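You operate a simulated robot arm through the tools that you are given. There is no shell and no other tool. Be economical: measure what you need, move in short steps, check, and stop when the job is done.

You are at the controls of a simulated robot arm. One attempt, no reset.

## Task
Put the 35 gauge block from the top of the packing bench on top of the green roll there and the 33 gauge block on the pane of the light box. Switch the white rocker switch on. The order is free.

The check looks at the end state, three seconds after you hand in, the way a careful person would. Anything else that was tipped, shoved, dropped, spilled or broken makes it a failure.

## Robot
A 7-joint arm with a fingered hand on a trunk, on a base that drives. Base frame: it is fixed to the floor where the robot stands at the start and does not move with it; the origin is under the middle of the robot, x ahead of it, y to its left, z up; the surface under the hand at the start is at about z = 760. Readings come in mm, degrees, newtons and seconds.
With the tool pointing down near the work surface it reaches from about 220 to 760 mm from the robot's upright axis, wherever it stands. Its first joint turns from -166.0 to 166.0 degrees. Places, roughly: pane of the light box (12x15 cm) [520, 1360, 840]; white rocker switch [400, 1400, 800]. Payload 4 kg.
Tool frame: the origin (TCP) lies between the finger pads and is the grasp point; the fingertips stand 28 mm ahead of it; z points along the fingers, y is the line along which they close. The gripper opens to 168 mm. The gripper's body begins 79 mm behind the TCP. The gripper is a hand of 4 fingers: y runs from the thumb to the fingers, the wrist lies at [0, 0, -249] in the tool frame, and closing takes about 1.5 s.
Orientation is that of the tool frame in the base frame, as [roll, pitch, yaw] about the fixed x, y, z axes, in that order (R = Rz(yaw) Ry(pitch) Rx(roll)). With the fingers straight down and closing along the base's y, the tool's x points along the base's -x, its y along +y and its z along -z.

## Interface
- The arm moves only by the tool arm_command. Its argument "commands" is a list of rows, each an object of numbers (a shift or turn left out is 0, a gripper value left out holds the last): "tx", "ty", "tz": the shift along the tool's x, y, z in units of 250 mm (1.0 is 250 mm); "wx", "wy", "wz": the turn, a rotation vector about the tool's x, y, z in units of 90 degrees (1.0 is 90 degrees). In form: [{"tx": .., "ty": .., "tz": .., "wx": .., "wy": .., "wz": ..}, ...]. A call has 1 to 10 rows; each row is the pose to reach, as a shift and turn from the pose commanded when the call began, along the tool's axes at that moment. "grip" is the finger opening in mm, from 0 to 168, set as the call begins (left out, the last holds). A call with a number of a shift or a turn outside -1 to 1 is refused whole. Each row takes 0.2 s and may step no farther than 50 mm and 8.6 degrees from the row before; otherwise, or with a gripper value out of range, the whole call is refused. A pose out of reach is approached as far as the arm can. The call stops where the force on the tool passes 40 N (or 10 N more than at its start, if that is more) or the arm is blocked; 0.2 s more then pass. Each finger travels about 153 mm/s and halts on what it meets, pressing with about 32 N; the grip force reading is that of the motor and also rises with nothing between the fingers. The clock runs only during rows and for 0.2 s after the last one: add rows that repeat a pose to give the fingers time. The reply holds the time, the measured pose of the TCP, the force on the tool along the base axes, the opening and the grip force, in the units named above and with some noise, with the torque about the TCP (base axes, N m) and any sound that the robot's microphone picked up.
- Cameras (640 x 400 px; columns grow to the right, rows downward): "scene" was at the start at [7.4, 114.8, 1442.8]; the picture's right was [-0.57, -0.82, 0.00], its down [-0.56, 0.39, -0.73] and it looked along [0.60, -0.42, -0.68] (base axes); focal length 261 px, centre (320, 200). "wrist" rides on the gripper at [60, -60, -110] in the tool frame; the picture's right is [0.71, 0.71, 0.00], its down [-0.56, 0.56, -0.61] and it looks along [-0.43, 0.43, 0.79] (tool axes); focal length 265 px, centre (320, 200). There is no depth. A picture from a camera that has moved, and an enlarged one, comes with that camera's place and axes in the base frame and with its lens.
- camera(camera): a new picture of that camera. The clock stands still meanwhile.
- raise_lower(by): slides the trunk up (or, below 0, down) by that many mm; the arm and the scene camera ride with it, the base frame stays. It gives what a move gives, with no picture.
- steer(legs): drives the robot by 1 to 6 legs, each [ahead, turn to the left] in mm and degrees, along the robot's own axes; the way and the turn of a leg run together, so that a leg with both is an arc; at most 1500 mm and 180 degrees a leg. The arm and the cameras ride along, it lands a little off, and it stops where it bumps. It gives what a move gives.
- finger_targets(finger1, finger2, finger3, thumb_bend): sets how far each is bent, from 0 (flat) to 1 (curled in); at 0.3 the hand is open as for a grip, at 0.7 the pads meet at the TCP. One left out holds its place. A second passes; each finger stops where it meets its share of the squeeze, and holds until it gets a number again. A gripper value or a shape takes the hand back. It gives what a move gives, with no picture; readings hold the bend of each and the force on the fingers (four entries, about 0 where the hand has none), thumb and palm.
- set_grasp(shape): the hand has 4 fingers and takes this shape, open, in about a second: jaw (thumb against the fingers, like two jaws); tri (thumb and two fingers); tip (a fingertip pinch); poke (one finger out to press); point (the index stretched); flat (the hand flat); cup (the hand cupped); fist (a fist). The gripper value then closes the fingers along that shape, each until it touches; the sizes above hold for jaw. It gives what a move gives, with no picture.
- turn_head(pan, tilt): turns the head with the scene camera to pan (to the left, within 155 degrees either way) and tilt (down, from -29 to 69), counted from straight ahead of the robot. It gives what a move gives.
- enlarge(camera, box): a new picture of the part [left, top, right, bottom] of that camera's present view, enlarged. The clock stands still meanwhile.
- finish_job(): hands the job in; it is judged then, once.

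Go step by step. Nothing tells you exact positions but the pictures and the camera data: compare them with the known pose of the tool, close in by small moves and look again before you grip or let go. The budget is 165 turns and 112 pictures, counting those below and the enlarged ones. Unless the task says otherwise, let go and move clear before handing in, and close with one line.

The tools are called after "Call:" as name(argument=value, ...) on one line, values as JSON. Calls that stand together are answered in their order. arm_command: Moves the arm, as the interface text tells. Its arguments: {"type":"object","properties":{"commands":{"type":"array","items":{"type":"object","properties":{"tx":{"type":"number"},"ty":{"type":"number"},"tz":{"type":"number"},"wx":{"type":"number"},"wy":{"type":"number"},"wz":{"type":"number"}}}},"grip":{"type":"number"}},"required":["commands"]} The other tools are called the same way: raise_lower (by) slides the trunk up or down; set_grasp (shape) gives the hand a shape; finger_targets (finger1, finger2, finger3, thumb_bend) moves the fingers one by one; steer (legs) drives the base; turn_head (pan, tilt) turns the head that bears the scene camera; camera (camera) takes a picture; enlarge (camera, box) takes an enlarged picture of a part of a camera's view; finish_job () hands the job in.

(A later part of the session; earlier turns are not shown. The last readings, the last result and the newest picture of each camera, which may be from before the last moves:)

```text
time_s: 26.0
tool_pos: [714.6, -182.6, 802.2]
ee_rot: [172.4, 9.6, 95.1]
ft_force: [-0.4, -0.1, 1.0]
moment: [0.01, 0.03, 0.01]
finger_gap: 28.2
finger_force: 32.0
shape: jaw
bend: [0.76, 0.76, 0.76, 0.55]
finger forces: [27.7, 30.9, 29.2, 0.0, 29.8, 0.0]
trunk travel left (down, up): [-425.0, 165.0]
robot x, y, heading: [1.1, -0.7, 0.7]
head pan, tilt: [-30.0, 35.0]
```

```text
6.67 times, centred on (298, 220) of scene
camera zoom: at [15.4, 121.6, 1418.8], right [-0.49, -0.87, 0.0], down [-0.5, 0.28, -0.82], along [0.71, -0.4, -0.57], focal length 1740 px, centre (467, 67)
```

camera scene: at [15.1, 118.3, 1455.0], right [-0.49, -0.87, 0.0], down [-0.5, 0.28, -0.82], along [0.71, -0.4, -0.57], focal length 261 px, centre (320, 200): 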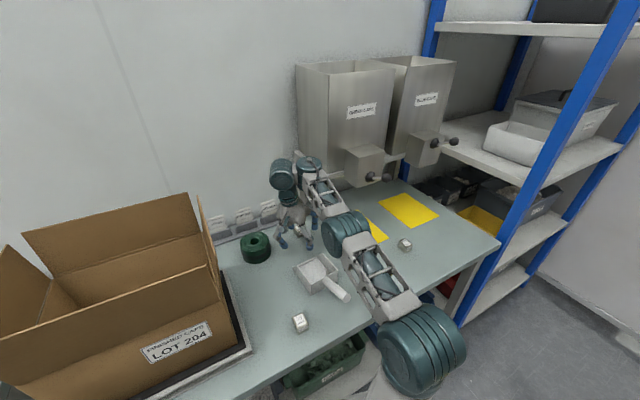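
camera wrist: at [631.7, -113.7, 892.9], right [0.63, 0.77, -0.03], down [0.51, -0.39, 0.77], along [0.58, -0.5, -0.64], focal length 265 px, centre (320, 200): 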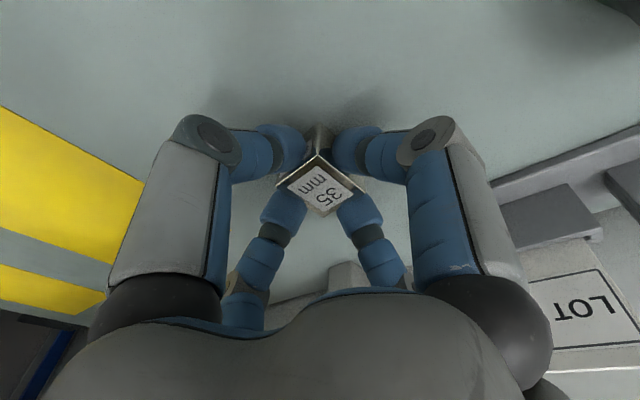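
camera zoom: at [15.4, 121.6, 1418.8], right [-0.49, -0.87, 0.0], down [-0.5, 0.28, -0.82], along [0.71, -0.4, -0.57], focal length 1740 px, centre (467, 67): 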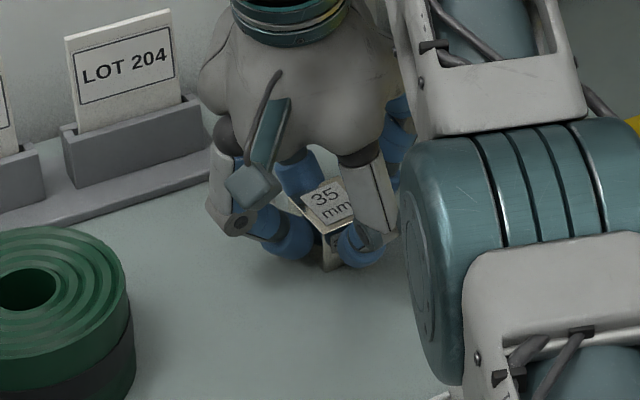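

Gripped firmly by all four fingers. Lift 30 with the trunk, then slide out left/back from the hopper and lift more.

Call:
raise_lower(by=30)

Call:
arm_command(commands=[{"tx": 0.085, "ty": -0.07, "tz": -0.024}, {"tx": 0.17, "ty": -0.14, "tz": -0.048}, {"tx": 0.256, "ty": -0.21, "tz": -0.071}, {"tx": 0.256, "ty": -0.21, "tz": -0.071}])

Call:
raise_lower(by=50)

Call:
camera(camera="wrist")

Call:
camera(camera="scene")

```text
time_s: 26.8
tool_pos: [713.6, -185.8, 830.6]
ee_rot: [172.5, 9.6, 95.1]
ft_force: [-0.6, 1.1, -3.5]
moment: [-0.03, 0.02, 0.01]
finger_gap: 28.3
finger_force: 31.9
shape: jaw
bend: [0.76, 0.76, 0.76, 0.55]
finger forces: [27.9, 30.8, 29.4, 0.0, 29.7, 0.0]
trunk travel left (down, up): [-455.0, 135.0]
robot x, y, heading: [1.7, -0.1, 0.5]
head pan, tilt: [-30.0, 35.0]
```

```text
time_s: 27.8
tool_pos: [652.8, -125.7, 831.8]
ee_rot: [172.6, 9.6, 95.0]
ft_force: [-0.2, -0.2, -3.1]
moment: [0.01, 0.06, 0.0]
finger_gap: 28.3
finger_force: 31.8
shape: jaw
bend: [0.76, 0.76, 0.76, 0.55]
finger forces: [27.7, 30.7, 29.4, 0.0, 29.6, 0.1]
trunk travel left (down, up): [-455.0, 135.0]
robot x, y, heading: [-1.9, -0.8, 0.5]
head pan, tilt: [-30.0, 35.0]
```

```text
time_s: 28.7
tool_pos: [652.5, -127.2, 880.6]
ee_rot: [172.6, 9.5, 95.0]
ft_force: [0.0, -0.2, -3.8]
moment: [-0.02, 0.03, 0.02]
finger_gap: 28.1
finger_force: 32.2
shape: jaw
bend: [0.76, 0.76, 0.76, 0.55]
finger forces: [27.7, 30.9, 29.3, 0.1, 29.4, 0.0]
trunk travel left (down, up): [-505.0, 85.0]
robot x, y, heading: [0.7, -0.0, 0.8]
head pan, tilt: [-30.0, 35.0]
```

```text
74 pictures are left
camera wrist: at [571.6, -56.5, 972.7], right [0.64, 0.77, -0.03], down [0.51, -0.39, 0.76], along [0.58, -0.5, -0.64], focal length 265 px, centre (320, 200)
```

wrist: 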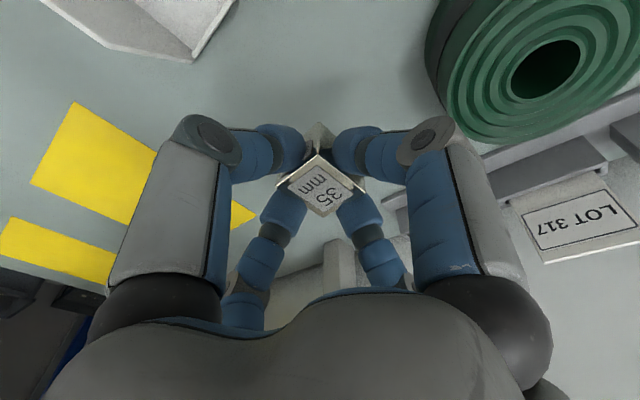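

```text
73 pictures are left
camera scene: at [15.3, 118.8, 1499.0], right [-0.49, -0.87, 0.0], down [-0.5, 0.28, -0.82], along [0.71, -0.4, -0.57], focal length 261 px, centre (320, 200)
```

scene: 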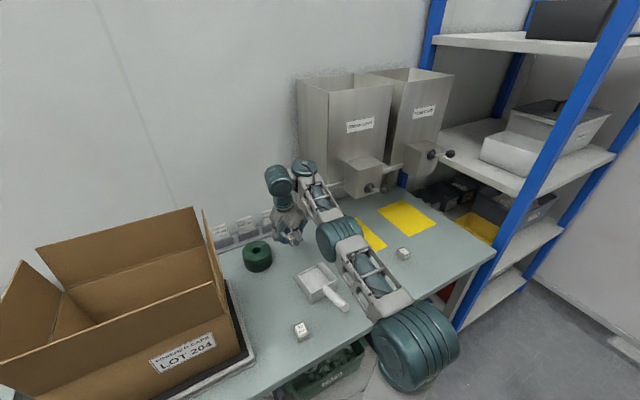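

Block held. Move over the roll, estimated centre (710,-4), top z≈807, staying at z≈880.

Call:
arm_command(commands=[{"tx": 0.116, "ty": 0.07, "tz": -0.011}, {"tx": 0.232, "ty": 0.14, "tz": -0.022}, {"tx": 0.347, "ty": 0.21, "tz": -0.032}, {"tx": 0.463, "ty": 0.28, "tz": -0.043}, {"tx": 0.463, "ty": 0.28, "tz": -0.043}])

Call:
camera(camera="wrist")

Call:
enlarge(camera="scene", box=[210, 190, 338, 270])

```text
time_s: 29.9
tool_pos: [711.5, -4.4, 881.8]
ee_rot: [172.6, 9.5, 94.9]
ft_force: [-0.5, -0.5, -3.7]
moment: [0.0, 0.05, 0.02]
finger_gap: 28.2
finger_force: 32.0
shape: jaw
bend: [0.76, 0.76, 0.76, 0.55]
finger forces: [27.6, 30.8, 29.4, 0.1, 29.6, 0.1]
trunk travel left (down, up): [-505.0, 85.0]
robot x, y, heading: [1.2, 2.5, 0.4]
head pan, tilt: [-30.0, 35.0]
```

```text
72 pictures are left
camera wrist: at [629.4, 66.2, 973.6], right [0.64, 0.77, -0.03], down [0.51, -0.39, 0.76], along [0.58, -0.5, -0.64], focal length 265 px, centre (320, 200)
```

wrist: 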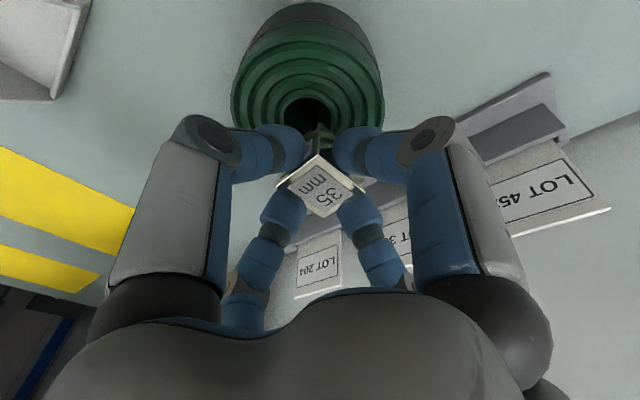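

```text
5.00 times, centred on (274, 230) of scene
camera zoom: at [15.4, 119.0, 1498.9], right [-0.49, -0.87, 0.0], down [-0.5, 0.28, -0.82], along [0.71, -0.4, -0.57], focal length 1305 px, centre (550, 50)
```

zoom: 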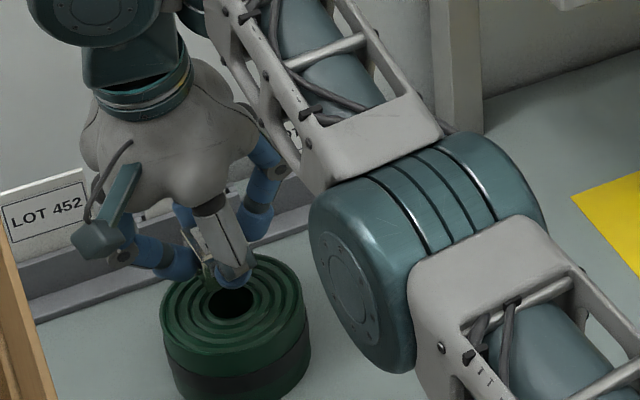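

Roll centre refined to about (706,-9). Lower ~22 mm with a small correction, then look.

Call:
arm_command(commands=[{"ty": -0.012, "tz": 0.044}, {"ty": -0.025, "tz": 0.087}, {"ty": -0.025, "tz": 0.087}])

Call:
camera(camera="wrist")

Call:
enlarge(camera="scene", box=[226, 220, 306, 270])

```text
time_s: 30.7
tool_pos: [706.4, -6.7, 861.5]
ee_rot: [172.4, 9.6, 95.0]
ft_force: [2.3, 0.5, 6.0]
moment: [0.15, 0.04, -0.05]
finger_gap: 28.3
finger_force: 31.5
shape: jaw
bend: [0.76, 0.76, 0.76, 0.55]
finger forces: [31.3, 32.2, 30.6, 0.1, 32.0, 0.0]
trunk travel left (down, up): [-505.0, 85.0]
robot x, y, heading: [-0.8, -0.6, 0.3]
head pan, tilt: [-30.0, 35.0]
```

```text
70 pictures are left
camera wrist: at [625.3, 62.9, 952.2], right [0.64, 0.77, -0.03], down [0.51, -0.39, 0.77], along [0.58, -0.5, -0.64], focal length 265 px, centre (320, 200)
```

wrist: 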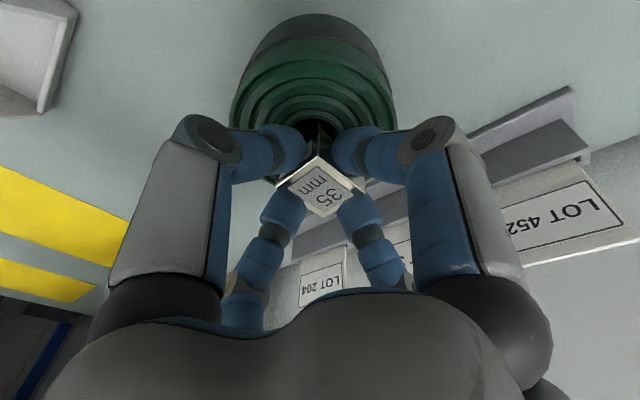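

```text
8.00 times, centred on (266, 245) of scene
camera zoom: at [14.4, 119.0, 1499.1], right [-0.49, -0.87, 0.0], down [-0.5, 0.28, -0.82], along [0.71, -0.4, -0.57], focal length 2088 px, centre (752, -160)
```

zoom: 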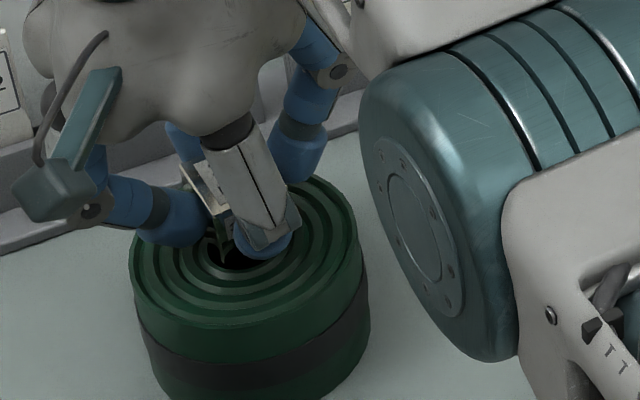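

Contact at TCP≈861, so the roll's top is about 819 and its centre is nearer (698,-5). I'll lift slightly, shift 6 mm, and touch down again.

Call:
arm_command(commands=[{"tz": -0.02}, {"tx": 0.011, "ty": -0.02, "tz": -0.022}, {"tx": 0.011, "ty": -0.02, "tz": -0.022}])

Call:
arm_command(commands=[{"tx": 0.002, "ty": -0.0015, "tz": 0.012}, {"tx": 0.004, "ty": -0.003, "tz": 0.024}, {"tx": 0.004, "ty": -0.003, "tz": 0.024}])

```text
time_s: 31.5
tool_pos: [701.0, -4.5, 865.3]
ee_rot: [172.7, 9.6, 95.0]
ft_force: [0.2, 0.5, -4.1]
moment: [-0.01, 0.0, 0.0]
finger_gap: 28.6
finger_force: 32.3
shape: jaw
bend: [0.76, 0.76, 0.76, 0.55]
finger forces: [29.3, 31.2, 29.8, 0.1, 31.0, 0.1]
trunk travel left (down, up): [-505.0, 85.0]
robot x, y, heading: [3.2, 3.0, 0.6]
head pan, tilt: [-30.0, 35.0]
```

```text
time_s: 32.3
tool_pos: [700.7, -4.4, 860.9]
ee_rot: [172.3, 9.6, 94.9]
ft_force: [3.5, -1.9, 17.0]
moment: [0.09, 0.08, 0.0]
finger_gap: 28.9
finger_force: 31.7
shape: jaw
bend: [0.76, 0.76, 0.76, 0.55]
finger forces: [34.0, 33.3, 31.8, 0.0, 34.4, 0.0]
trunk travel left (down, up): [-505.0, 85.0]
robot x, y, heading: [-1.7, 2.0, 0.5]
head pan, tilt: [-30.0, 35.0]
```

Firm contact. Ease off 1.5 mm and open to 70.

Call:
arm_command(commands=[{"tz": -0.006}, {"tz": -0.006}])

Call:
arm_command(commands=[{"tz": 0}, {"tz": 0}, {"tz": 0}, {"tz": 0}], grip=75)

Call:
camera(camera="wrist")

Call:
enlarge(camera="scene", box=[226, 220, 306, 270])

```text
time_s: 32.9
tool_pos: [701.7, -3.4, 861.3]
ee_rot: [172.5, 9.6, 95.0]
ft_force: [6.5, -1.8, 16.1]
moment: [0.15, 0.01, -0.02]
finger_gap: 28.6
finger_force: 31.8
shape: jaw
bend: [0.76, 0.76, 0.76, 0.55]
finger forces: [33.8, 33.9, 31.9, 0.1, 33.6, 0.0]
trunk travel left (down, up): [-505.0, 85.0]
robot x, y, heading: [-0.4, -1.1, 0.3]
head pan, tilt: [-30.0, 35.0]
```

```text
time_s: 33.9
tool_pos: [701.5, -4.3, 858.7]
ee_rot: [172.6, 9.6, 95.0]
ft_force: [0.2, -0.8, 0.6]
moment: [-0.01, -0.02, 0.0]
finger_gap: 74.7
finger_force: 0.2
shape: jaw
bend: [0.37, 0.37, 0.37, 0.37]
finger forces: [0.0, 0.0, 0.1, 0.0, 0.0, 0.0]
trunk travel left (down, up): [-505.0, 85.0]
robot x, y, heading: [0.6, 2.6, 0.6]
head pan, tilt: [-30.0, 35.0]
```

```text
68 pictures are left
camera wrist: at [619.5, 65.7, 950.5], right [0.64, 0.77, -0.03], down [0.51, -0.39, 0.76], along [0.58, -0.5, -0.64], focal length 265 px, centre (320, 200)
```

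wrist: 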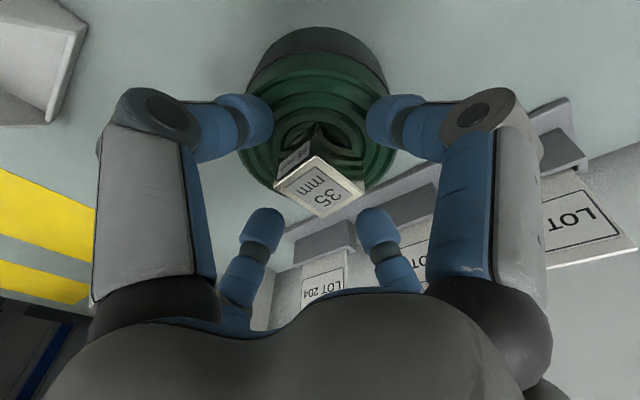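

```text
8.00 times, centred on (266, 245) of scene
camera zoom: at [14.9, 119.0, 1498.9], right [-0.49, -0.87, 0.0], down [-0.5, 0.28, -0.82], along [0.71, -0.4, -0.57], focal length 2088 px, centre (752, -160)
```

zoom: 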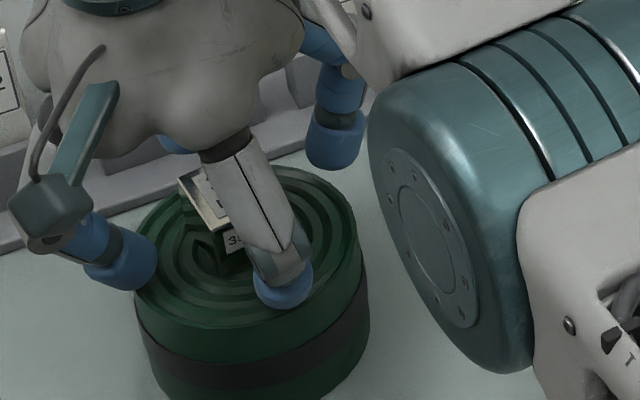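

Released. Raise straight up and check.

Call:
raise_lower(by=80)

Call:
camera(camera="wrist")

Call:
enlarge(camera="scene", box=[210, 220, 338, 300])

```text
time_s: 35.1
tool_pos: [701.2, -4.4, 939.9]
ee_rot: [172.5, 9.6, 95.0]
ft_force: [0.2, -1.1, 0.4]
moment: [-0.02, 0.02, 0.01]
finger_gap: 74.6
finger_force: 0.0
shape: jaw
bend: [0.37, 0.37, 0.37, 0.37]
finger forces: [0.0, 0.1, 0.0, 0.1, 0.0, 0.1]
trunk travel left (down, up): [-585.0, 5.0]
robot x, y, heading: [-0.6, -4.3, 0.5]
head pan, tilt: [-30.0, 35.0]
```

```text
66 pictures are left
camera wrist: at [619.7, 65.7, 1030.6], right [0.64, 0.77, -0.03], down [0.51, -0.39, 0.76], along [0.58, -0.5, -0.64], focal length 265 px, centre (320, 200)
```

wrist: 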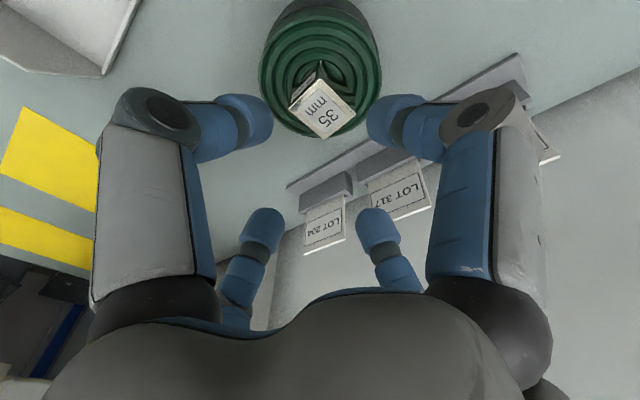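

```text
5.00 times, centred on (274, 260) of scene
camera zoom: at [15.1, 119.0, 1578.9], right [-0.49, -0.87, 0.0], down [-0.5, 0.28, -0.82], along [0.71, -0.4, -0.57], focal length 1305 px, centre (550, -100)
```

zoom: 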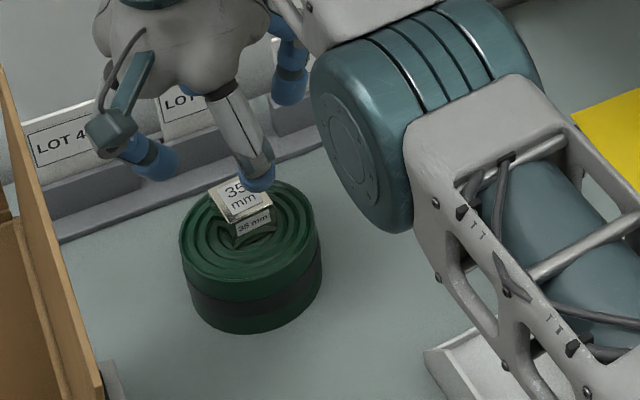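

The 35 block sits squarely on the roll. Now move back toward the 33 block at (376,-27) and straighten the hand.

Call:
arm_command(commands=[{"ty": -0.16, "tz": -0.022}, {"ty": -0.32, "tz": -0.044}, {"ty": -0.48, "tz": -0.066}, {"tx": 0.01, "ty": -0.64, "tz": -0.088, "wx": 0.03, "wy": 0.04}, {"tx": 0.013, "ty": -0.8, "tz": -0.109, "wx": 0.06, "wy": 0.08}, {"tx": 0.016, "ty": -0.967, "tz": -0.13, "wx": 0.083, "wy": 0.107}, {"tx": 0.016, "ty": -0.967, "tz": -0.13, "wx": 0.083, "wy": 0.107}], grip=100)

Call:
camera(camera="wrist")

Call:
camera(camera="scene")

```text
time_s: 36.7
tool_pos: [457.2, -20.9, 940.6]
ee_rot: [-179.9, -0.1, 95.6]
ft_force: [-0.9, 1.0, 1.1]
moment: [0.01, -0.03, 0.01]
finger_gap: 99.3
finger_force: 0.1
shape: jaw
bend: [0.3, 0.3, 0.3, 0.3]
finger forces: [0.0, 0.0, 0.1, 0.0, 0.0, 0.0]
trunk travel left (down, up): [-585.0, 5.0]
robot x, y, heading: [0.4, -0.6, 0.4]
head pan, tilt: [-30.0, 35.0]
```

```text
64 pictures are left
camera wrist: at [390.7, 34.2, 1051.5], right [0.63, 0.77, 0.0], down [0.61, -0.5, 0.61], along [0.47, -0.39, -0.79], focal length 265 px, centre (320, 200)
```

wrist: 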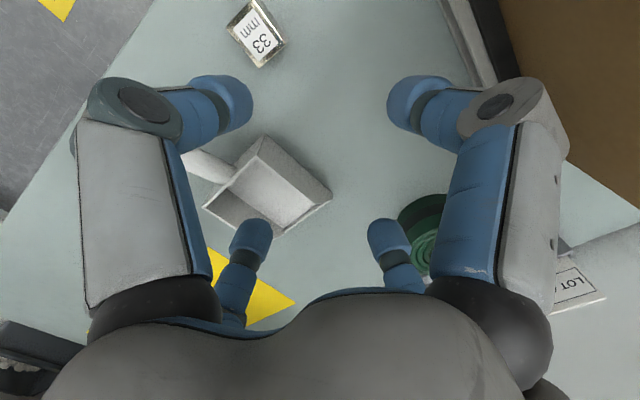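

```text
63 pictures are left
camera scene: at [14.6, 118.9, 1578.9], right [-0.49, -0.87, 0.0], down [-0.5, 0.28, -0.82], along [0.71, -0.4, -0.57], focal length 261 px, centre (320, 200)
```

scene: 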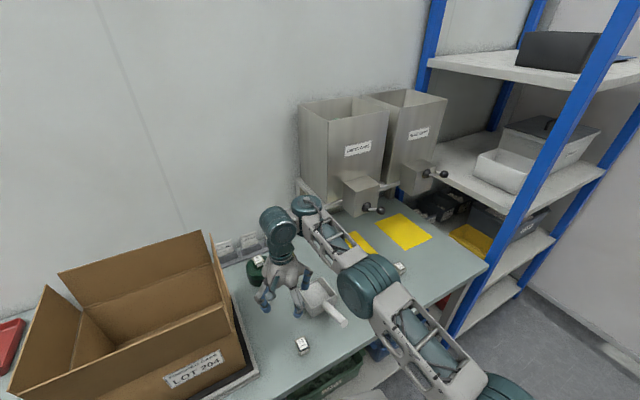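

Call:
enlarge(camera="wrist", box=[210, 0, 306, 80])

Call:
enlarge(camera="scene", box=[272, 320, 336, 370])

```text
5.00 times, centred on (258, 40) of wrist
camera zoom: at [390.7, 34.2, 1051.5], right [0.63, 0.77, 0.0], down [0.61, -0.5, 0.61], along [0.47, -0.39, -0.79], focal length 1327 px, centre (630, 1000)
```

zoom: 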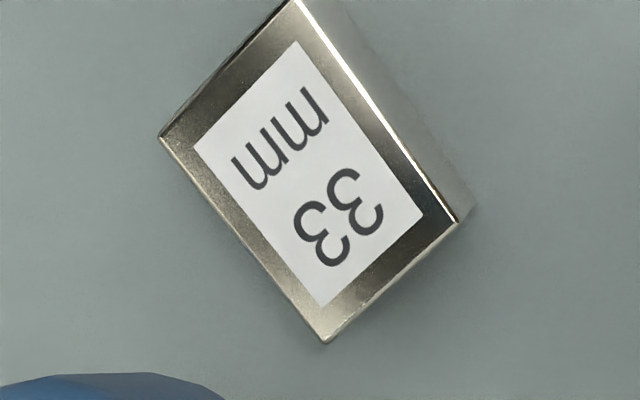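

```text
8.00 times, centred on (304, 345) of scene
camera zoom: at [14.6, 118.9, 1578.9], right [-0.49, -0.87, 0.0], down [-0.5, 0.28, -0.82], along [0.71, -0.4, -0.57], focal length 2088 px, centre (448, -960)
```

zoom: 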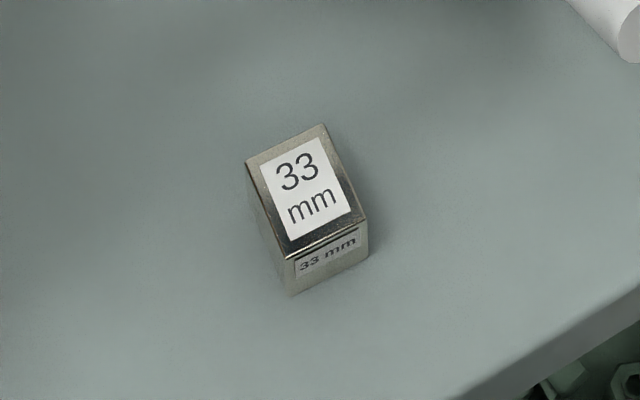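

33 block refined: centre (376,-25), turned about -3°. Move above it and down to z≈860.

Call:
arm_command(commands=[{"tx": 0.005, "ty": -0.11, "tz": 0.06, "wz": 0.03}, {"tx": 0.01, "ty": -0.22, "tz": 0.14, "wz": 0.06}, {"tx": 0.016, "ty": -0.324, "tz": 0.22, "wz": 0.092}, {"tx": 0.016, "ty": -0.324, "tz": 0.32, "wz": 0.092}, {"tx": 0.016, "ty": -0.324, "tz": 0.32, "wz": 0.092}])

Call:
camera(camera="wrist")

```text
time_s: 37.9
tool_pos: [426.6, -28.0, 863.3]
ee_rot: [-179.8, 0.0, 87.3]
ft_force: [-0.3, 0.8, -0.6]
moment: [-0.03, 0.0, -0.01]
finger_gap: 99.5
finger_force: 0.0
shape: jaw
bend: [0.3, 0.3, 0.3, 0.3]
finger forces: [0.0, 0.0, 0.0, 0.0, 0.0, 0.1]
out of reach, approached as far as the arm can: row 2, 3, 4, 5
trunk travel left (down, up): [-585.0, 5.0]
robot x, y, heading: [-1.3, -1.2, 0.6]
head pan, tilt: [-30.0, 35.0]
```

```text
60 pictures are left
camera wrist: at [368.2, 35.2, 974.4], right [0.74, 0.67, 0.0], down [0.53, -0.58, 0.61], along [0.41, -0.45, -0.79], focal length 265 px, centre (320, 200)
```

wrist: 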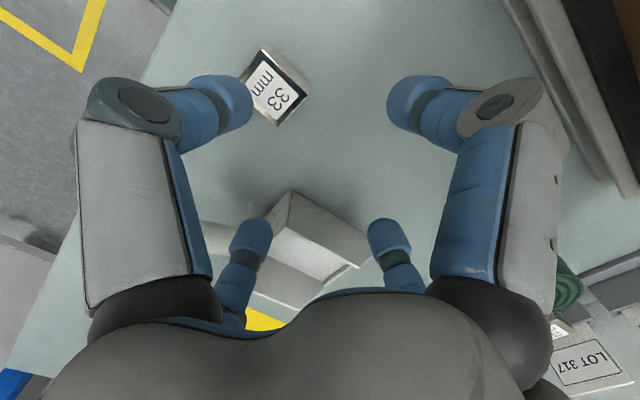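

Trunk is too high for this spot. I'll raise the arm ~90 mm and then lower the trunk by 100.

Call:
arm_command(commands=[{"tz": -0.18}, {"tz": -0.36}, {"tz": -0.4}])

Call:
raise_lower(by=-100)

Call:
arm_command(commands=[{"ty": -0.1, "tx": 0.005}, {"ty": -0.2, "tx": 0.01}, {"ty": -0.2, "tx": 0.01}])

Call:
camera(camera="wrist")

```text
time_s: 38.7
tool_pos: [427.2, -27.8, 962.6]
ee_rot: [-179.9, 0.0, 87.4]
ft_force: [0.2, -0.1, 0.3]
moment: [0.0, 0.02, 0.03]
finger_gap: 99.6
finger_force: 0.0
shape: jaw
bend: [0.3, 0.3, 0.3, 0.3]
finger forces: [0.0, 0.1, 0.1, 0.0, 0.1, 0.1]
trunk travel left (down, up): [-585.0, 5.0]
robot x, y, heading: [-0.3, 0.1, 0.6]
head pan, tilt: [-30.0, 35.0]
```

```text
time_s: 40.0
tool_pos: [426.2, -28.4, 862.4]
ee_rot: [-179.9, 0.0, 87.4]
ft_force: [0.0, 0.4, 0.1]
moment: [0.02, -0.04, 0.02]
finger_gap: 99.2
finger_force: 0.0
shape: jaw
bend: [0.3, 0.3, 0.3, 0.3]
finger forces: [0.0, 0.0, 0.1, 0.0, 0.1, 0.1]
trunk travel left (down, up): [-485.0, 105.0]
robot x, y, heading: [3.6, 1.1, 0.5]
head pan, tilt: [-30.0, 35.0]
```

```text
time_s: 40.8
tool_pos: [411.7, -25.2, 876.0]
ee_rot: [-179.7, 0.1, 87.4]
ft_force: [-0.4, 0.3, 0.0]
moment: [0.02, 0.0, -0.01]
finger_gap: 99.5
finger_force: 0.2
shape: jaw
bend: [0.3, 0.3, 0.3, 0.3]
finger forces: [0.1, 0.0, 0.1, 0.0, 0.0, 0.1]
out of reach, approached as far as the arm can: row 1, 2, 3
trunk travel left (down, up): [-485.0, 105.0]
robot x, y, heading: [-1.6, 2.8, 0.5]
head pan, tilt: [-30.0, 35.0]
```

```text
59 pictures are left
camera wrist: at [353.6, 36.8, 987.4], right [0.74, 0.67, 0.0], down [0.53, -0.58, 0.61], along [0.41, -0.45, -0.79], focal length 265 px, centre (320, 200)
```

wrist: 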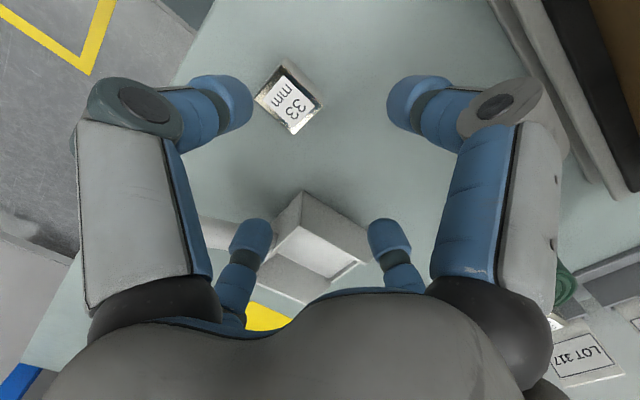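

The arm doesn't fold in that close in this posture, so I'll back the robot up 120 mm and reach forward instead.

Call:
steer(legs=[[-120, 0]])

Call:
arm_command(commands=[{"ty": 0.16}, {"ty": 0.3}, {"ty": 0.3}])

Call:
camera(camera="wrist")

```text
time_s: 42.0
tool_pos: [290.9, -26.7, 877.1]
ee_rot: [-179.7, 0.1, 87.4]
ft_force: [-0.3, 1.5, 0.4]
moment: [-0.02, -0.01, 0.01]
finger_gap: 99.8
finger_force: 0.0
shape: jaw
bend: [0.3, 0.3, 0.3, 0.3]
finger forces: [0.0, 0.0, 0.0, 0.0, 0.1, 0.0]
trunk travel left (down, up): [-485.0, 105.0]
robot x, y, heading: [-119.4, -4.3, 0.4]
head pan, tilt: [-30.0, 35.0]
```

```text
time_s: 42.8
tool_pos: [366.6, -31.2, 876.1]
ee_rot: [-179.6, 0.1, 87.6]
ft_force: [0.3, -0.8, -0.1]
moment: [0.0, -0.01, 0.01]
finger_gap: 99.4
finger_force: 0.1
shape: jaw
bend: [0.3, 0.3, 0.3, 0.3]
finger forces: [0.0, 0.0, 0.1, 0.0, 0.0, 0.0]
trunk travel left (down, up): [-485.0, 105.0]
robot x, y, heading: [-122.1, -4.1, 0.4]
head pan, tilt: [-30.0, 35.0]
```

```text
58 pictures are left
camera wrist: at [309.1, 32.1, 986.9], right [0.74, 0.68, 0.0], down [0.54, -0.58, 0.61], along [0.41, -0.45, -0.79], focal length 265 px, centre (320, 200)
```

wrist: 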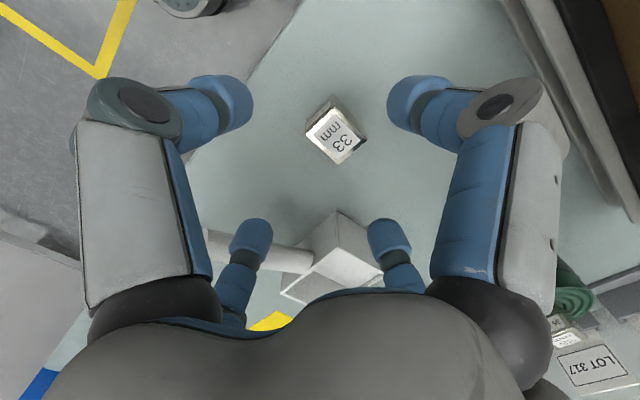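

Call:
arm_command(commands=[{"tx": 0.015, "ty": 0.018, "tz": 0.07}, {"tx": 0.03, "ty": 0.035, "tz": 0.18}, {"tx": 0.03, "ty": 0.035, "tz": 0.24}, {"tx": 0.03, "ty": 0.035, "tz": 0.24}])

Call:
camera(camera="wrist")

```text
time_s: 43.8
tool_pos: [374.8, -23.8, 816.0]
ee_rot: [-179.6, 0.0, 87.5]
ft_force: [-0.8, 0.8, -0.1]
moment: [-0.01, -0.04, -0.02]
finger_gap: 99.5
finger_force: 0.0
shape: jaw
bend: [0.3, 0.3, 0.3, 0.3]
finger forces: [0.0, 0.0, 0.1, 0.0, 0.1, 0.1]
trunk travel left (down, up): [-485.0, 105.0]
robot x, y, heading: [-119.1, -3.0, 0.5]
head pan, tilt: [-30.0, 35.0]
```

```text
57 pictures are left
camera wrist: at [316.6, 39.4, 927.5], right [0.74, 0.68, 0.0], down [0.54, -0.58, 0.61], along [0.41, -0.45, -0.79], focal length 265 px, centre (320, 200)
```

wrist: 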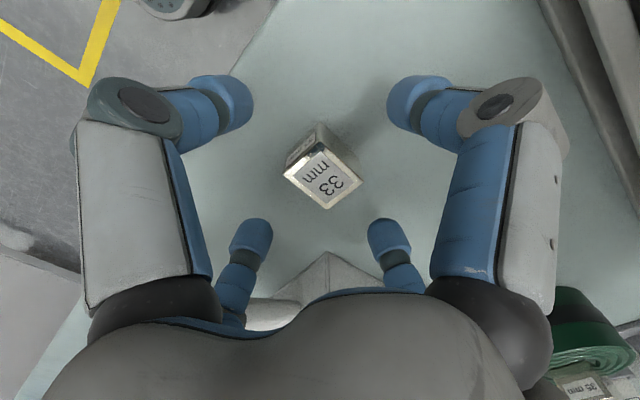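

Aligned. Lower 23 mm and grip.

Call:
arm_command(commands=[{"ty": 0.008, "tz": 0.046}, {"ty": 0.008, "tz": 0.09}, {"ty": 0.008, "tz": 0.09}])

Call:
arm_command(commands=[{"tz": 0}, {"tz": 0}, {"tz": 0}, {"tz": 0}, {"tz": 0}, {"tz": 0}, {"tz": 0}, {"tz": 0}], grip=15)

Call:
camera(camera="wrist")

```text
time_s: 44.6
tool_pos: [377.6, -23.9, 793.4]
ee_rot: [-179.7, -0.1, 87.5]
ft_force: [-0.2, -1.1, 0.0]
moment: [0.0, 0.0, 0.01]
finger_gap: 99.8
finger_force: 0.0
shape: jaw
bend: [0.3, 0.3, 0.3, 0.3]
finger forces: [0.1, 0.1, 0.1, 0.1, 0.1, 0.0]
trunk travel left (down, up): [-485.0, 105.0]
robot x, y, heading: [-125.1, -3.8, 0.3]
head pan, tilt: [-30.0, 35.0]
```

```text
time_s: 46.4
tool_pos: [376.9, -24.9, 793.7]
ee_rot: [-179.7, 0.0, 87.5]
ft_force: [0.5, 0.0, -0.6]
moment: [-0.04, -0.05, 0.0]
finger_gap: 27.7
finger_force: 31.7
shape: jaw
bend: [0.76, 0.76, 0.76, 0.55]
finger forces: [27.5, 31.8, 29.2, 0.0, 30.5, 0.1]
trunk travel left (down, up): [-485.0, 105.0]
robot x, y, heading: [-124.0, 0.9, 0.3]
head pan, tilt: [-30.0, 35.0]
```

```text
56 pictures are left
camera wrist: at [318.5, 39.4, 904.6], right [0.74, 0.68, 0.0], down [0.54, -0.58, 0.61], along [0.41, -0.45, -0.79], focal length 265 px, centre (320, 200)
```

wrist: 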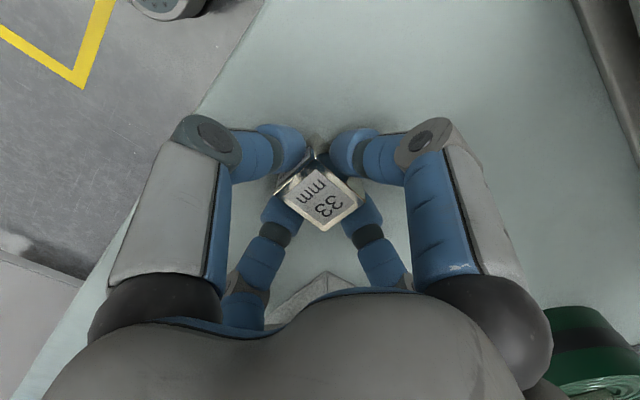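

33 block is gripped. Lift it, and look behind and left for the driving space.

Call:
arm_command(commands=[{"tz": -0.1}, {"tz": -0.28}, {"tz": -0.46}, {"tz": -0.64}, {"tz": -0.8}, {"tz": -0.8}])

Call:
turn_head(pan=140, tilt=35)

Call:
camera(camera="scene")

Call:
turn_head(pan=70, tilt=35)

Call:
camera(camera="scene")

```text
time_s: 47.8
tool_pos: [377.8, -24.5, 992.9]
ee_rot: [-179.7, 0.1, 87.5]
ft_force: [-0.9, 0.5, -3.3]
moment: [0.02, -0.02, 0.0]
finger_gap: 28.0
finger_force: 32.0
shape: jaw
bend: [0.76, 0.76, 0.76, 0.55]
finger forces: [27.9, 31.0, 28.8, 0.0, 30.2, 0.1]
trunk travel left (down, up): [-485.0, 105.0]
robot x, y, heading: [-121.6, -0.8, 0.4]
head pan, tilt: [-30.0, 35.0]
```

```text
time_s: 50.4
tool_pos: [378.6, -22.7, 991.1]
ee_rot: [-179.7, 0.0, 87.6]
ft_force: [0.1, 0.0, -3.4]
moment: [0.0, -0.03, 0.03]
finger_gap: 28.1
finger_force: 32.1
shape: jaw
bend: [0.76, 0.76, 0.76, 0.55]
finger forces: [27.9, 31.1, 28.8, 0.0, 30.2, 0.0]
trunk travel left (down, up): [-485.0, 105.0]
robot x, y, heading: [-119.5, -0.8, 0.3]
head pan, tilt: [140.0, 35.0]
```

```text
55 pictures are left
camera scene: at [-249.6, 215.7, 1479.0], right [0.64, 0.77, 0.0], down [0.44, -0.37, -0.82], along [-0.63, 0.52, -0.57], focal length 261 px, centre (320, 200)
```

scene: 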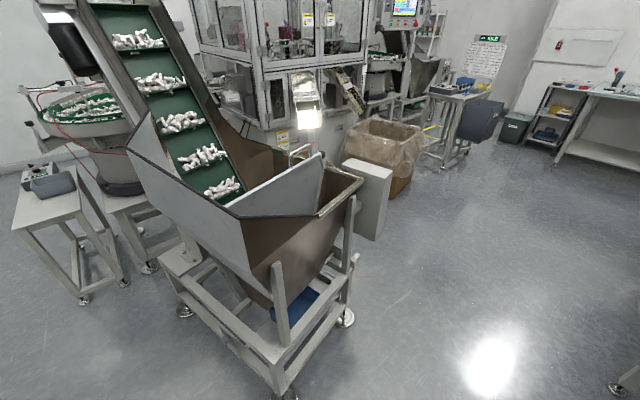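

```text
time_s: 51.8
tool_pos: [378.1, -22.3, 992.2]
ee_rot: [-179.7, 0.0, 87.5]
ft_force: [0.8, -0.1, -2.7]
moment: [0.01, 0.01, -0.04]
finger_gap: 28.1
finger_force: 32.1
shape: jaw
bend: [0.76, 0.76, 0.76, 0.55]
finger forces: [27.8, 31.1, 28.8, 0.0, 30.2, 0.1]
trunk travel left (down, up): [-485.0, 105.0]
robot x, y, heading: [-119.4, -1.9, 0.2]
head pan, tilt: [70.0, 35.0]
```

```text
54 pictures are left
camera scene: at [-152.3, 242.6, 1479.0], right [0.94, -0.33, 0.0], down [-0.19, -0.54, -0.82], along [0.27, 0.77, -0.57], focal length 261 px, centre (320, 200)
```

scene: 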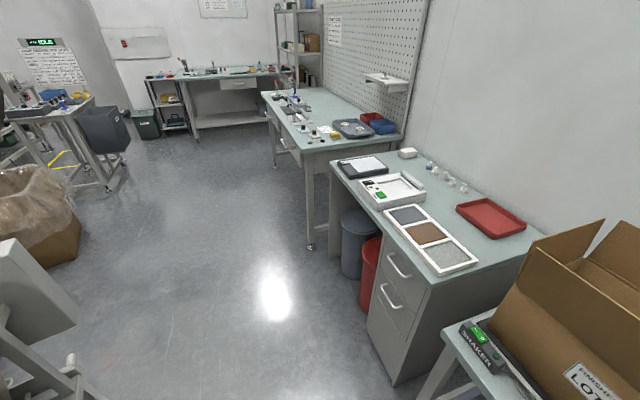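

There's a free corridor between the benches and the machine. I'll back up, turn left, drive along, and turn to face the light box.

Call:
steer(legs=[[-200, 0], [0, 90], [1362, 0], [0, -90]])

Call:
turn_head(pan=0, tilt=45)

Call:
camera(camera="scene")

```text
time_s: 67.5
tool_pos: [155.1, 1347.6, 992.8]
ee_rot: [-179.7, 0.0, 87.7]
ft_force: [-0.4, -0.5, -3.1]
moment: [-0.02, 0.05, 0.0]
finger_gap: 27.5
finger_force: 32.3
shape: jaw
bend: [0.76, 0.76, 0.76, 0.56]
finger forces: [28.3, 30.7, 29.1, 0.0, 28.9, 0.0]
trunk travel left (down, up): [-485.0, 105.0]
robot x, y, heading: [-343.5, 1367.4, 0.6]
head pan, tilt: [70.0, 35.0]
```

```text
time_s: 69.0
tool_pos: [155.8, 1348.2, 992.9]
ee_rot: [-179.7, 0.0, 87.8]
ft_force: [-0.1, -0.1, -2.8]
moment: [0.04, 0.0, 0.02]
finger_gap: 27.6
finger_force: 31.8
shape: jaw
bend: [0.76, 0.76, 0.76, 0.56]
finger forces: [28.2, 30.7, 29.1, 0.0, 28.9, 0.0]
trunk travel left (down, up): [-485.0, 105.0]
robot x, y, heading: [-346.5, 1367.4, 0.8]
head pan, tilt: [0.0, 45.0]
```

```text
53 pictures are left
camera scene: at [-323.4, 1530.0, 1464.1], right [0.01, -1.0, 0.0], down [-0.71, -0.01, -0.71], along [0.71, 0.01, -0.71], focal length 261 px, centre (320, 200)
```

scene: 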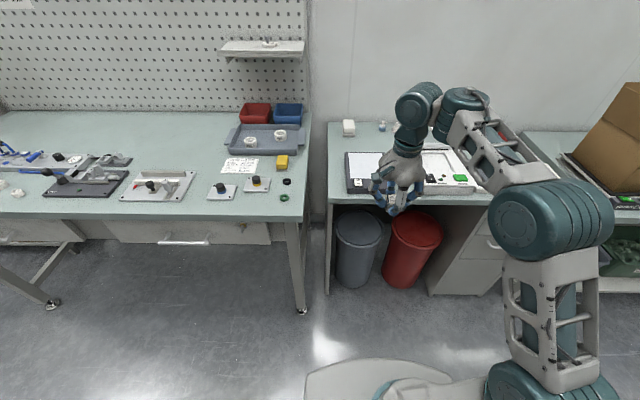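

Arrived. Zoom on the light box, then drive forward 280.

Call:
enlarge(camera="scene", box=[324, 120, 484, 220])

Call:
steer(legs=[[270, 0]])

Call:
camera(camera="scene")

Call:
camera(camera="wrist")

```text
4.00 times, centred on (404, 170) of scene
camera zoom: at [-323.4, 1530.0, 1464.1], right [0.01, -1.0, 0.0], down [-0.71, -0.01, -0.71], along [0.71, 0.01, -0.71], focal length 1044 px, centre (-16, 320)
```

zoom: 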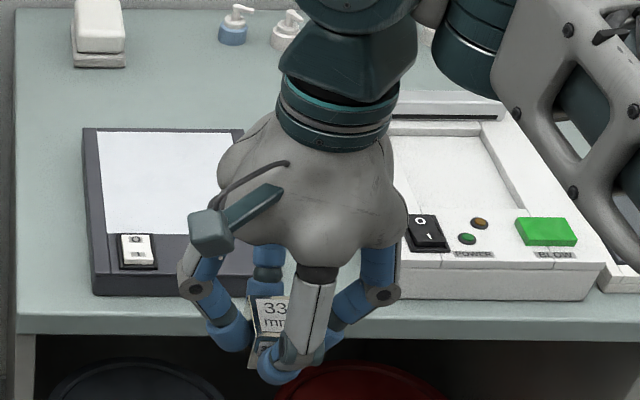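

```text
time_s: 70.8
tool_pos: [422.7, 1350.6, 992.9]
ee_rot: [-179.7, 0.0, 87.8]
ft_force: [0.6, 0.5, -3.2]
moment: [0.01, 0.02, 0.0]
finger_gap: 27.7
finger_force: 31.5
shape: jaw
bend: [0.76, 0.76, 0.76, 0.56]
finger forces: [28.3, 30.7, 29.2, 0.0, 29.1, 0.1]
trunk travel left (down, up): [-485.0, 105.0]
robot x, y, heading: [-76.6, 1372.0, 0.6]
head pan, tilt: [0.0, 45.0]
```

```text
51 pictures are left
camera scene: at [-56.1, 1533.1, 1464.1], right [0.01, -1.0, 0.0], down [-0.71, -0.01, -0.71], along [0.71, 0.01, -0.71], focal length 261 px, centre (320, 200)
```

scene: 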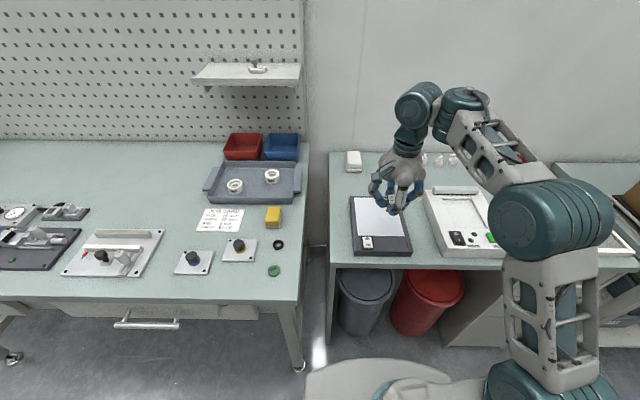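

```text
50 pictures are left
camera wrist: at [364.6, 1415.1, 1103.7], right [0.73, 0.68, 0.0], down [0.54, -0.58, 0.61], along [0.41, -0.45, -0.79], focal length 265 px, centre (320, 200)
```

wrist: 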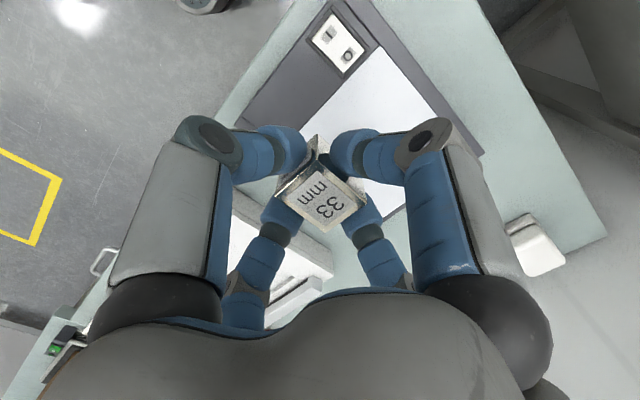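

Call:
enlarge(camera="scene", box=[336, 180, 432, 260])

```text
5.00 times, centred on (384, 220) of scene
camera zoom: at [-56.1, 1533.1, 1464.1], right [0.01, -1.0, 0.0], down [-0.71, -0.01, -0.71], along [0.71, 0.01, -0.71], focal length 1305 px, centre (0, 100)
```

zoom: 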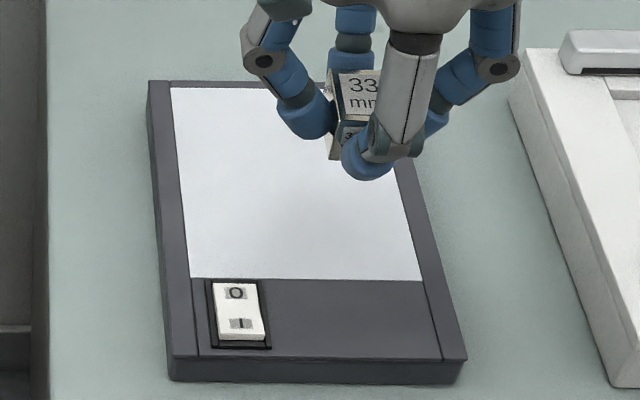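

The pane spans about x 430–600, y 1280–1422, z≈815–840. Move above its centre and down to z≈920, then look.

Call:
arm_command(commands=[{"tx": 0.007, "ty": 0.12, "tz": 0.0}, {"tx": 0.015, "ty": 0.24, "tz": 0.0}, {"tx": 0.022, "ty": 0.367, "tz": 0.1}, {"tx": 0.022, "ty": 0.367, "tz": 0.2}, {"tx": 0.022, "ty": 0.367, "tz": 0.29}, {"tx": 0.022, "ty": 0.367, "tz": 0.29}])

Call:
camera(camera="wrist")

Call:
enlarge(camera="scene", box=[336, 150, 464, 260])

```text
time_s: 72.2
tool_pos: [514.8, 1354.5, 919.7]
ee_rot: [-179.6, 0.0, 87.8]
ft_force: [-0.1, -0.3, -2.8]
moment: [0.02, -0.03, -0.02]
finger_gap: 27.6
finger_force: 31.9
shape: jaw
bend: [0.76, 0.76, 0.76, 0.56]
finger forces: [28.3, 30.7, 29.1, 0.1, 28.9, 0.0]
trunk travel left (down, up): [-485.0, 105.0]
robot x, y, heading: [-74.9, 1373.4, 0.7]
head pan, tilt: [0.0, 45.0]
```

```text
48 pictures are left
camera wrist: at [457.0, 1417.9, 1030.6], right [0.73, 0.68, 0.0], down [0.54, -0.58, 0.61], along [0.41, -0.45, -0.79], focal length 265 px, centre (320, 200)
```

wrist: 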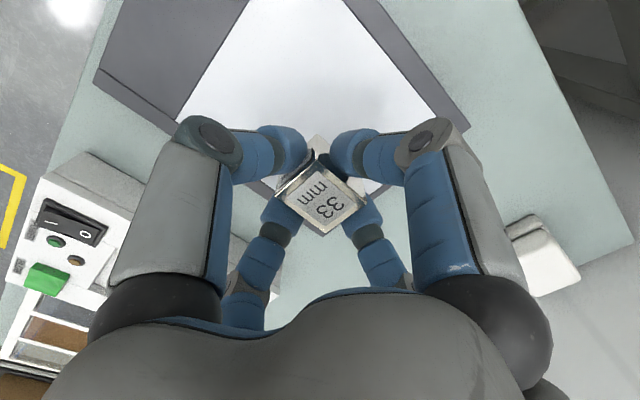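

```text
3.64 times, centred on (400, 205) of scene
camera zoom: at [-56.1, 1533.1, 1464.1], right [0.01, -1.0, 0.0], down [-0.71, -0.01, -0.71], along [0.71, 0.01, -0.71], focal length 949 px, centre (29, 182)
```

zoom: 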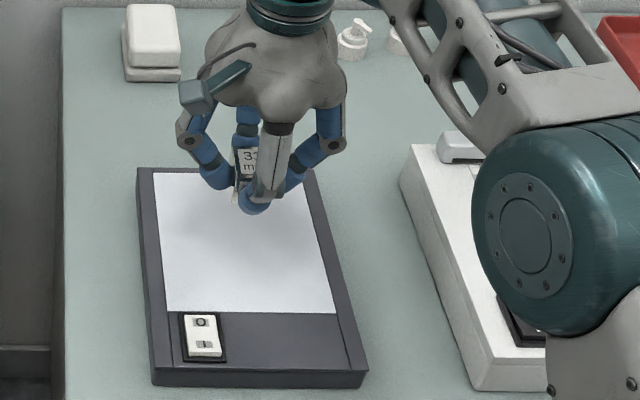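

Centre over the pane (513,1353). Lower to 870, then slowly to contact.

Call:
arm_command(commands=[{"tz": 0.1}, {"tz": 0.19}, {"tz": 0.19}])

Call:
arm_command(commands=[{"tz": 0.008}, {"tz": 0.016}, {"tz": 0.024}, {"tz": 0.032}])

Call:
enlarge(camera="scene", box=[352, 180, 432, 230])

```text
time_s: 73.0
tool_pos: [513.7, 1354.6, 872.1]
ee_rot: [-179.7, 0.0, 87.8]
ft_force: [-1.5, -0.1, -3.3]
moment: [0.04, 0.02, 0.02]
finger_gap: 27.6
finger_force: 31.8
shape: jaw
bend: [0.76, 0.76, 0.76, 0.56]
finger forces: [28.2, 30.6, 29.0, 0.0, 29.0, 0.0]
trunk travel left (down, up): [-485.0, 105.0]
robot x, y, heading: [-75.8, 1366.3, 0.9]
head pan, tilt: [0.0, 45.0]
```

```text
time_s: 74.0
tool_pos: [514.5, 1355.5, 863.6]
ee_rot: [-179.6, 0.0, 87.9]
ft_force: [0.1, -0.3, -3.3]
moment: [0.0, 0.04, -0.02]
finger_gap: 28.0
finger_force: 31.9
shape: jaw
bend: [0.76, 0.76, 0.76, 0.56]
finger forces: [28.3, 30.6, 29.1, 0.0, 28.9, 0.0]
trunk travel left (down, up): [-485.0, 105.0]
robot x, y, heading: [-77.1, 1365.7, 0.8]
head pan, tilt: [0.0, 45.0]
```

```text
8.00 times, centred on (392, 205) of scene
camera zoom: at [-56.3, 1533.1, 1464.1], right [0.01, -1.0, 0.0], down [-0.71, -0.01, -0.71], along [0.71, 0.01, -0.71], focal length 2088 px, centre (-256, 160)
```

zoom: 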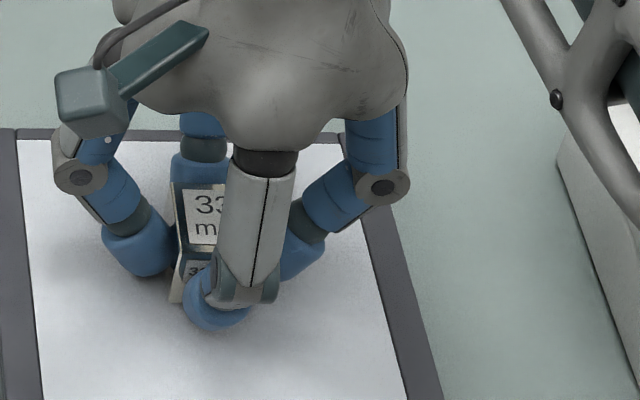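

Not yet touching; continue 2 mm per row.

Call:
arm_command(commands=[{"tz": 0.008}, {"tz": 0.016}, {"tz": 0.024}])

Call:
arm_command(commands=[{"tz": 0.006}, {"tz": 0.012}])

```text
time_s: 74.8
tool_pos: [514.4, 1355.8, 860.9]
ee_rot: [179.8, -0.1, 87.7]
ft_force: [1.8, -1.6, 23.8]
moment: [-0.12, -0.1, 0.0]
finger_gap: 28.2
finger_force: 31.1
shape: jaw
bend: [0.76, 0.76, 0.76, 0.56]
finger forces: [32.3, 35.5, 34.4, 0.1, 32.9, 0.1]
trunk travel left (down, up): [-485.0, 105.0]
robot x, y, heading: [-72.4, 1371.1, 0.9]
head pan, tilt: [0.0, 45.0]
```

```text
time_s: 75.4
tool_pos: [513.9, 1355.1, 862.0]
ee_rot: [179.5, -0.3, 87.8]
ft_force: [-4.1, -1.0, 16.4]
moment: [-0.08, 0.11, -0.02]
finger_gap: 28.4
finger_force: 32.0
shape: jaw
bend: [0.76, 0.76, 0.76, 0.55]
finger forces: [33.1, 34.8, 35.5, 0.0, 35.4, 0.1]
trunk travel left (down, up): [-485.0, 105.0]
robot x, y, heading: [-75.8, 1371.2, 0.4]
head pan, tilt: [0.0, 45.0]
stopped in row 2: the force on the tool passed its limit at 42 N (the readings are from after the stop); the commanded pose is now the measured one
```

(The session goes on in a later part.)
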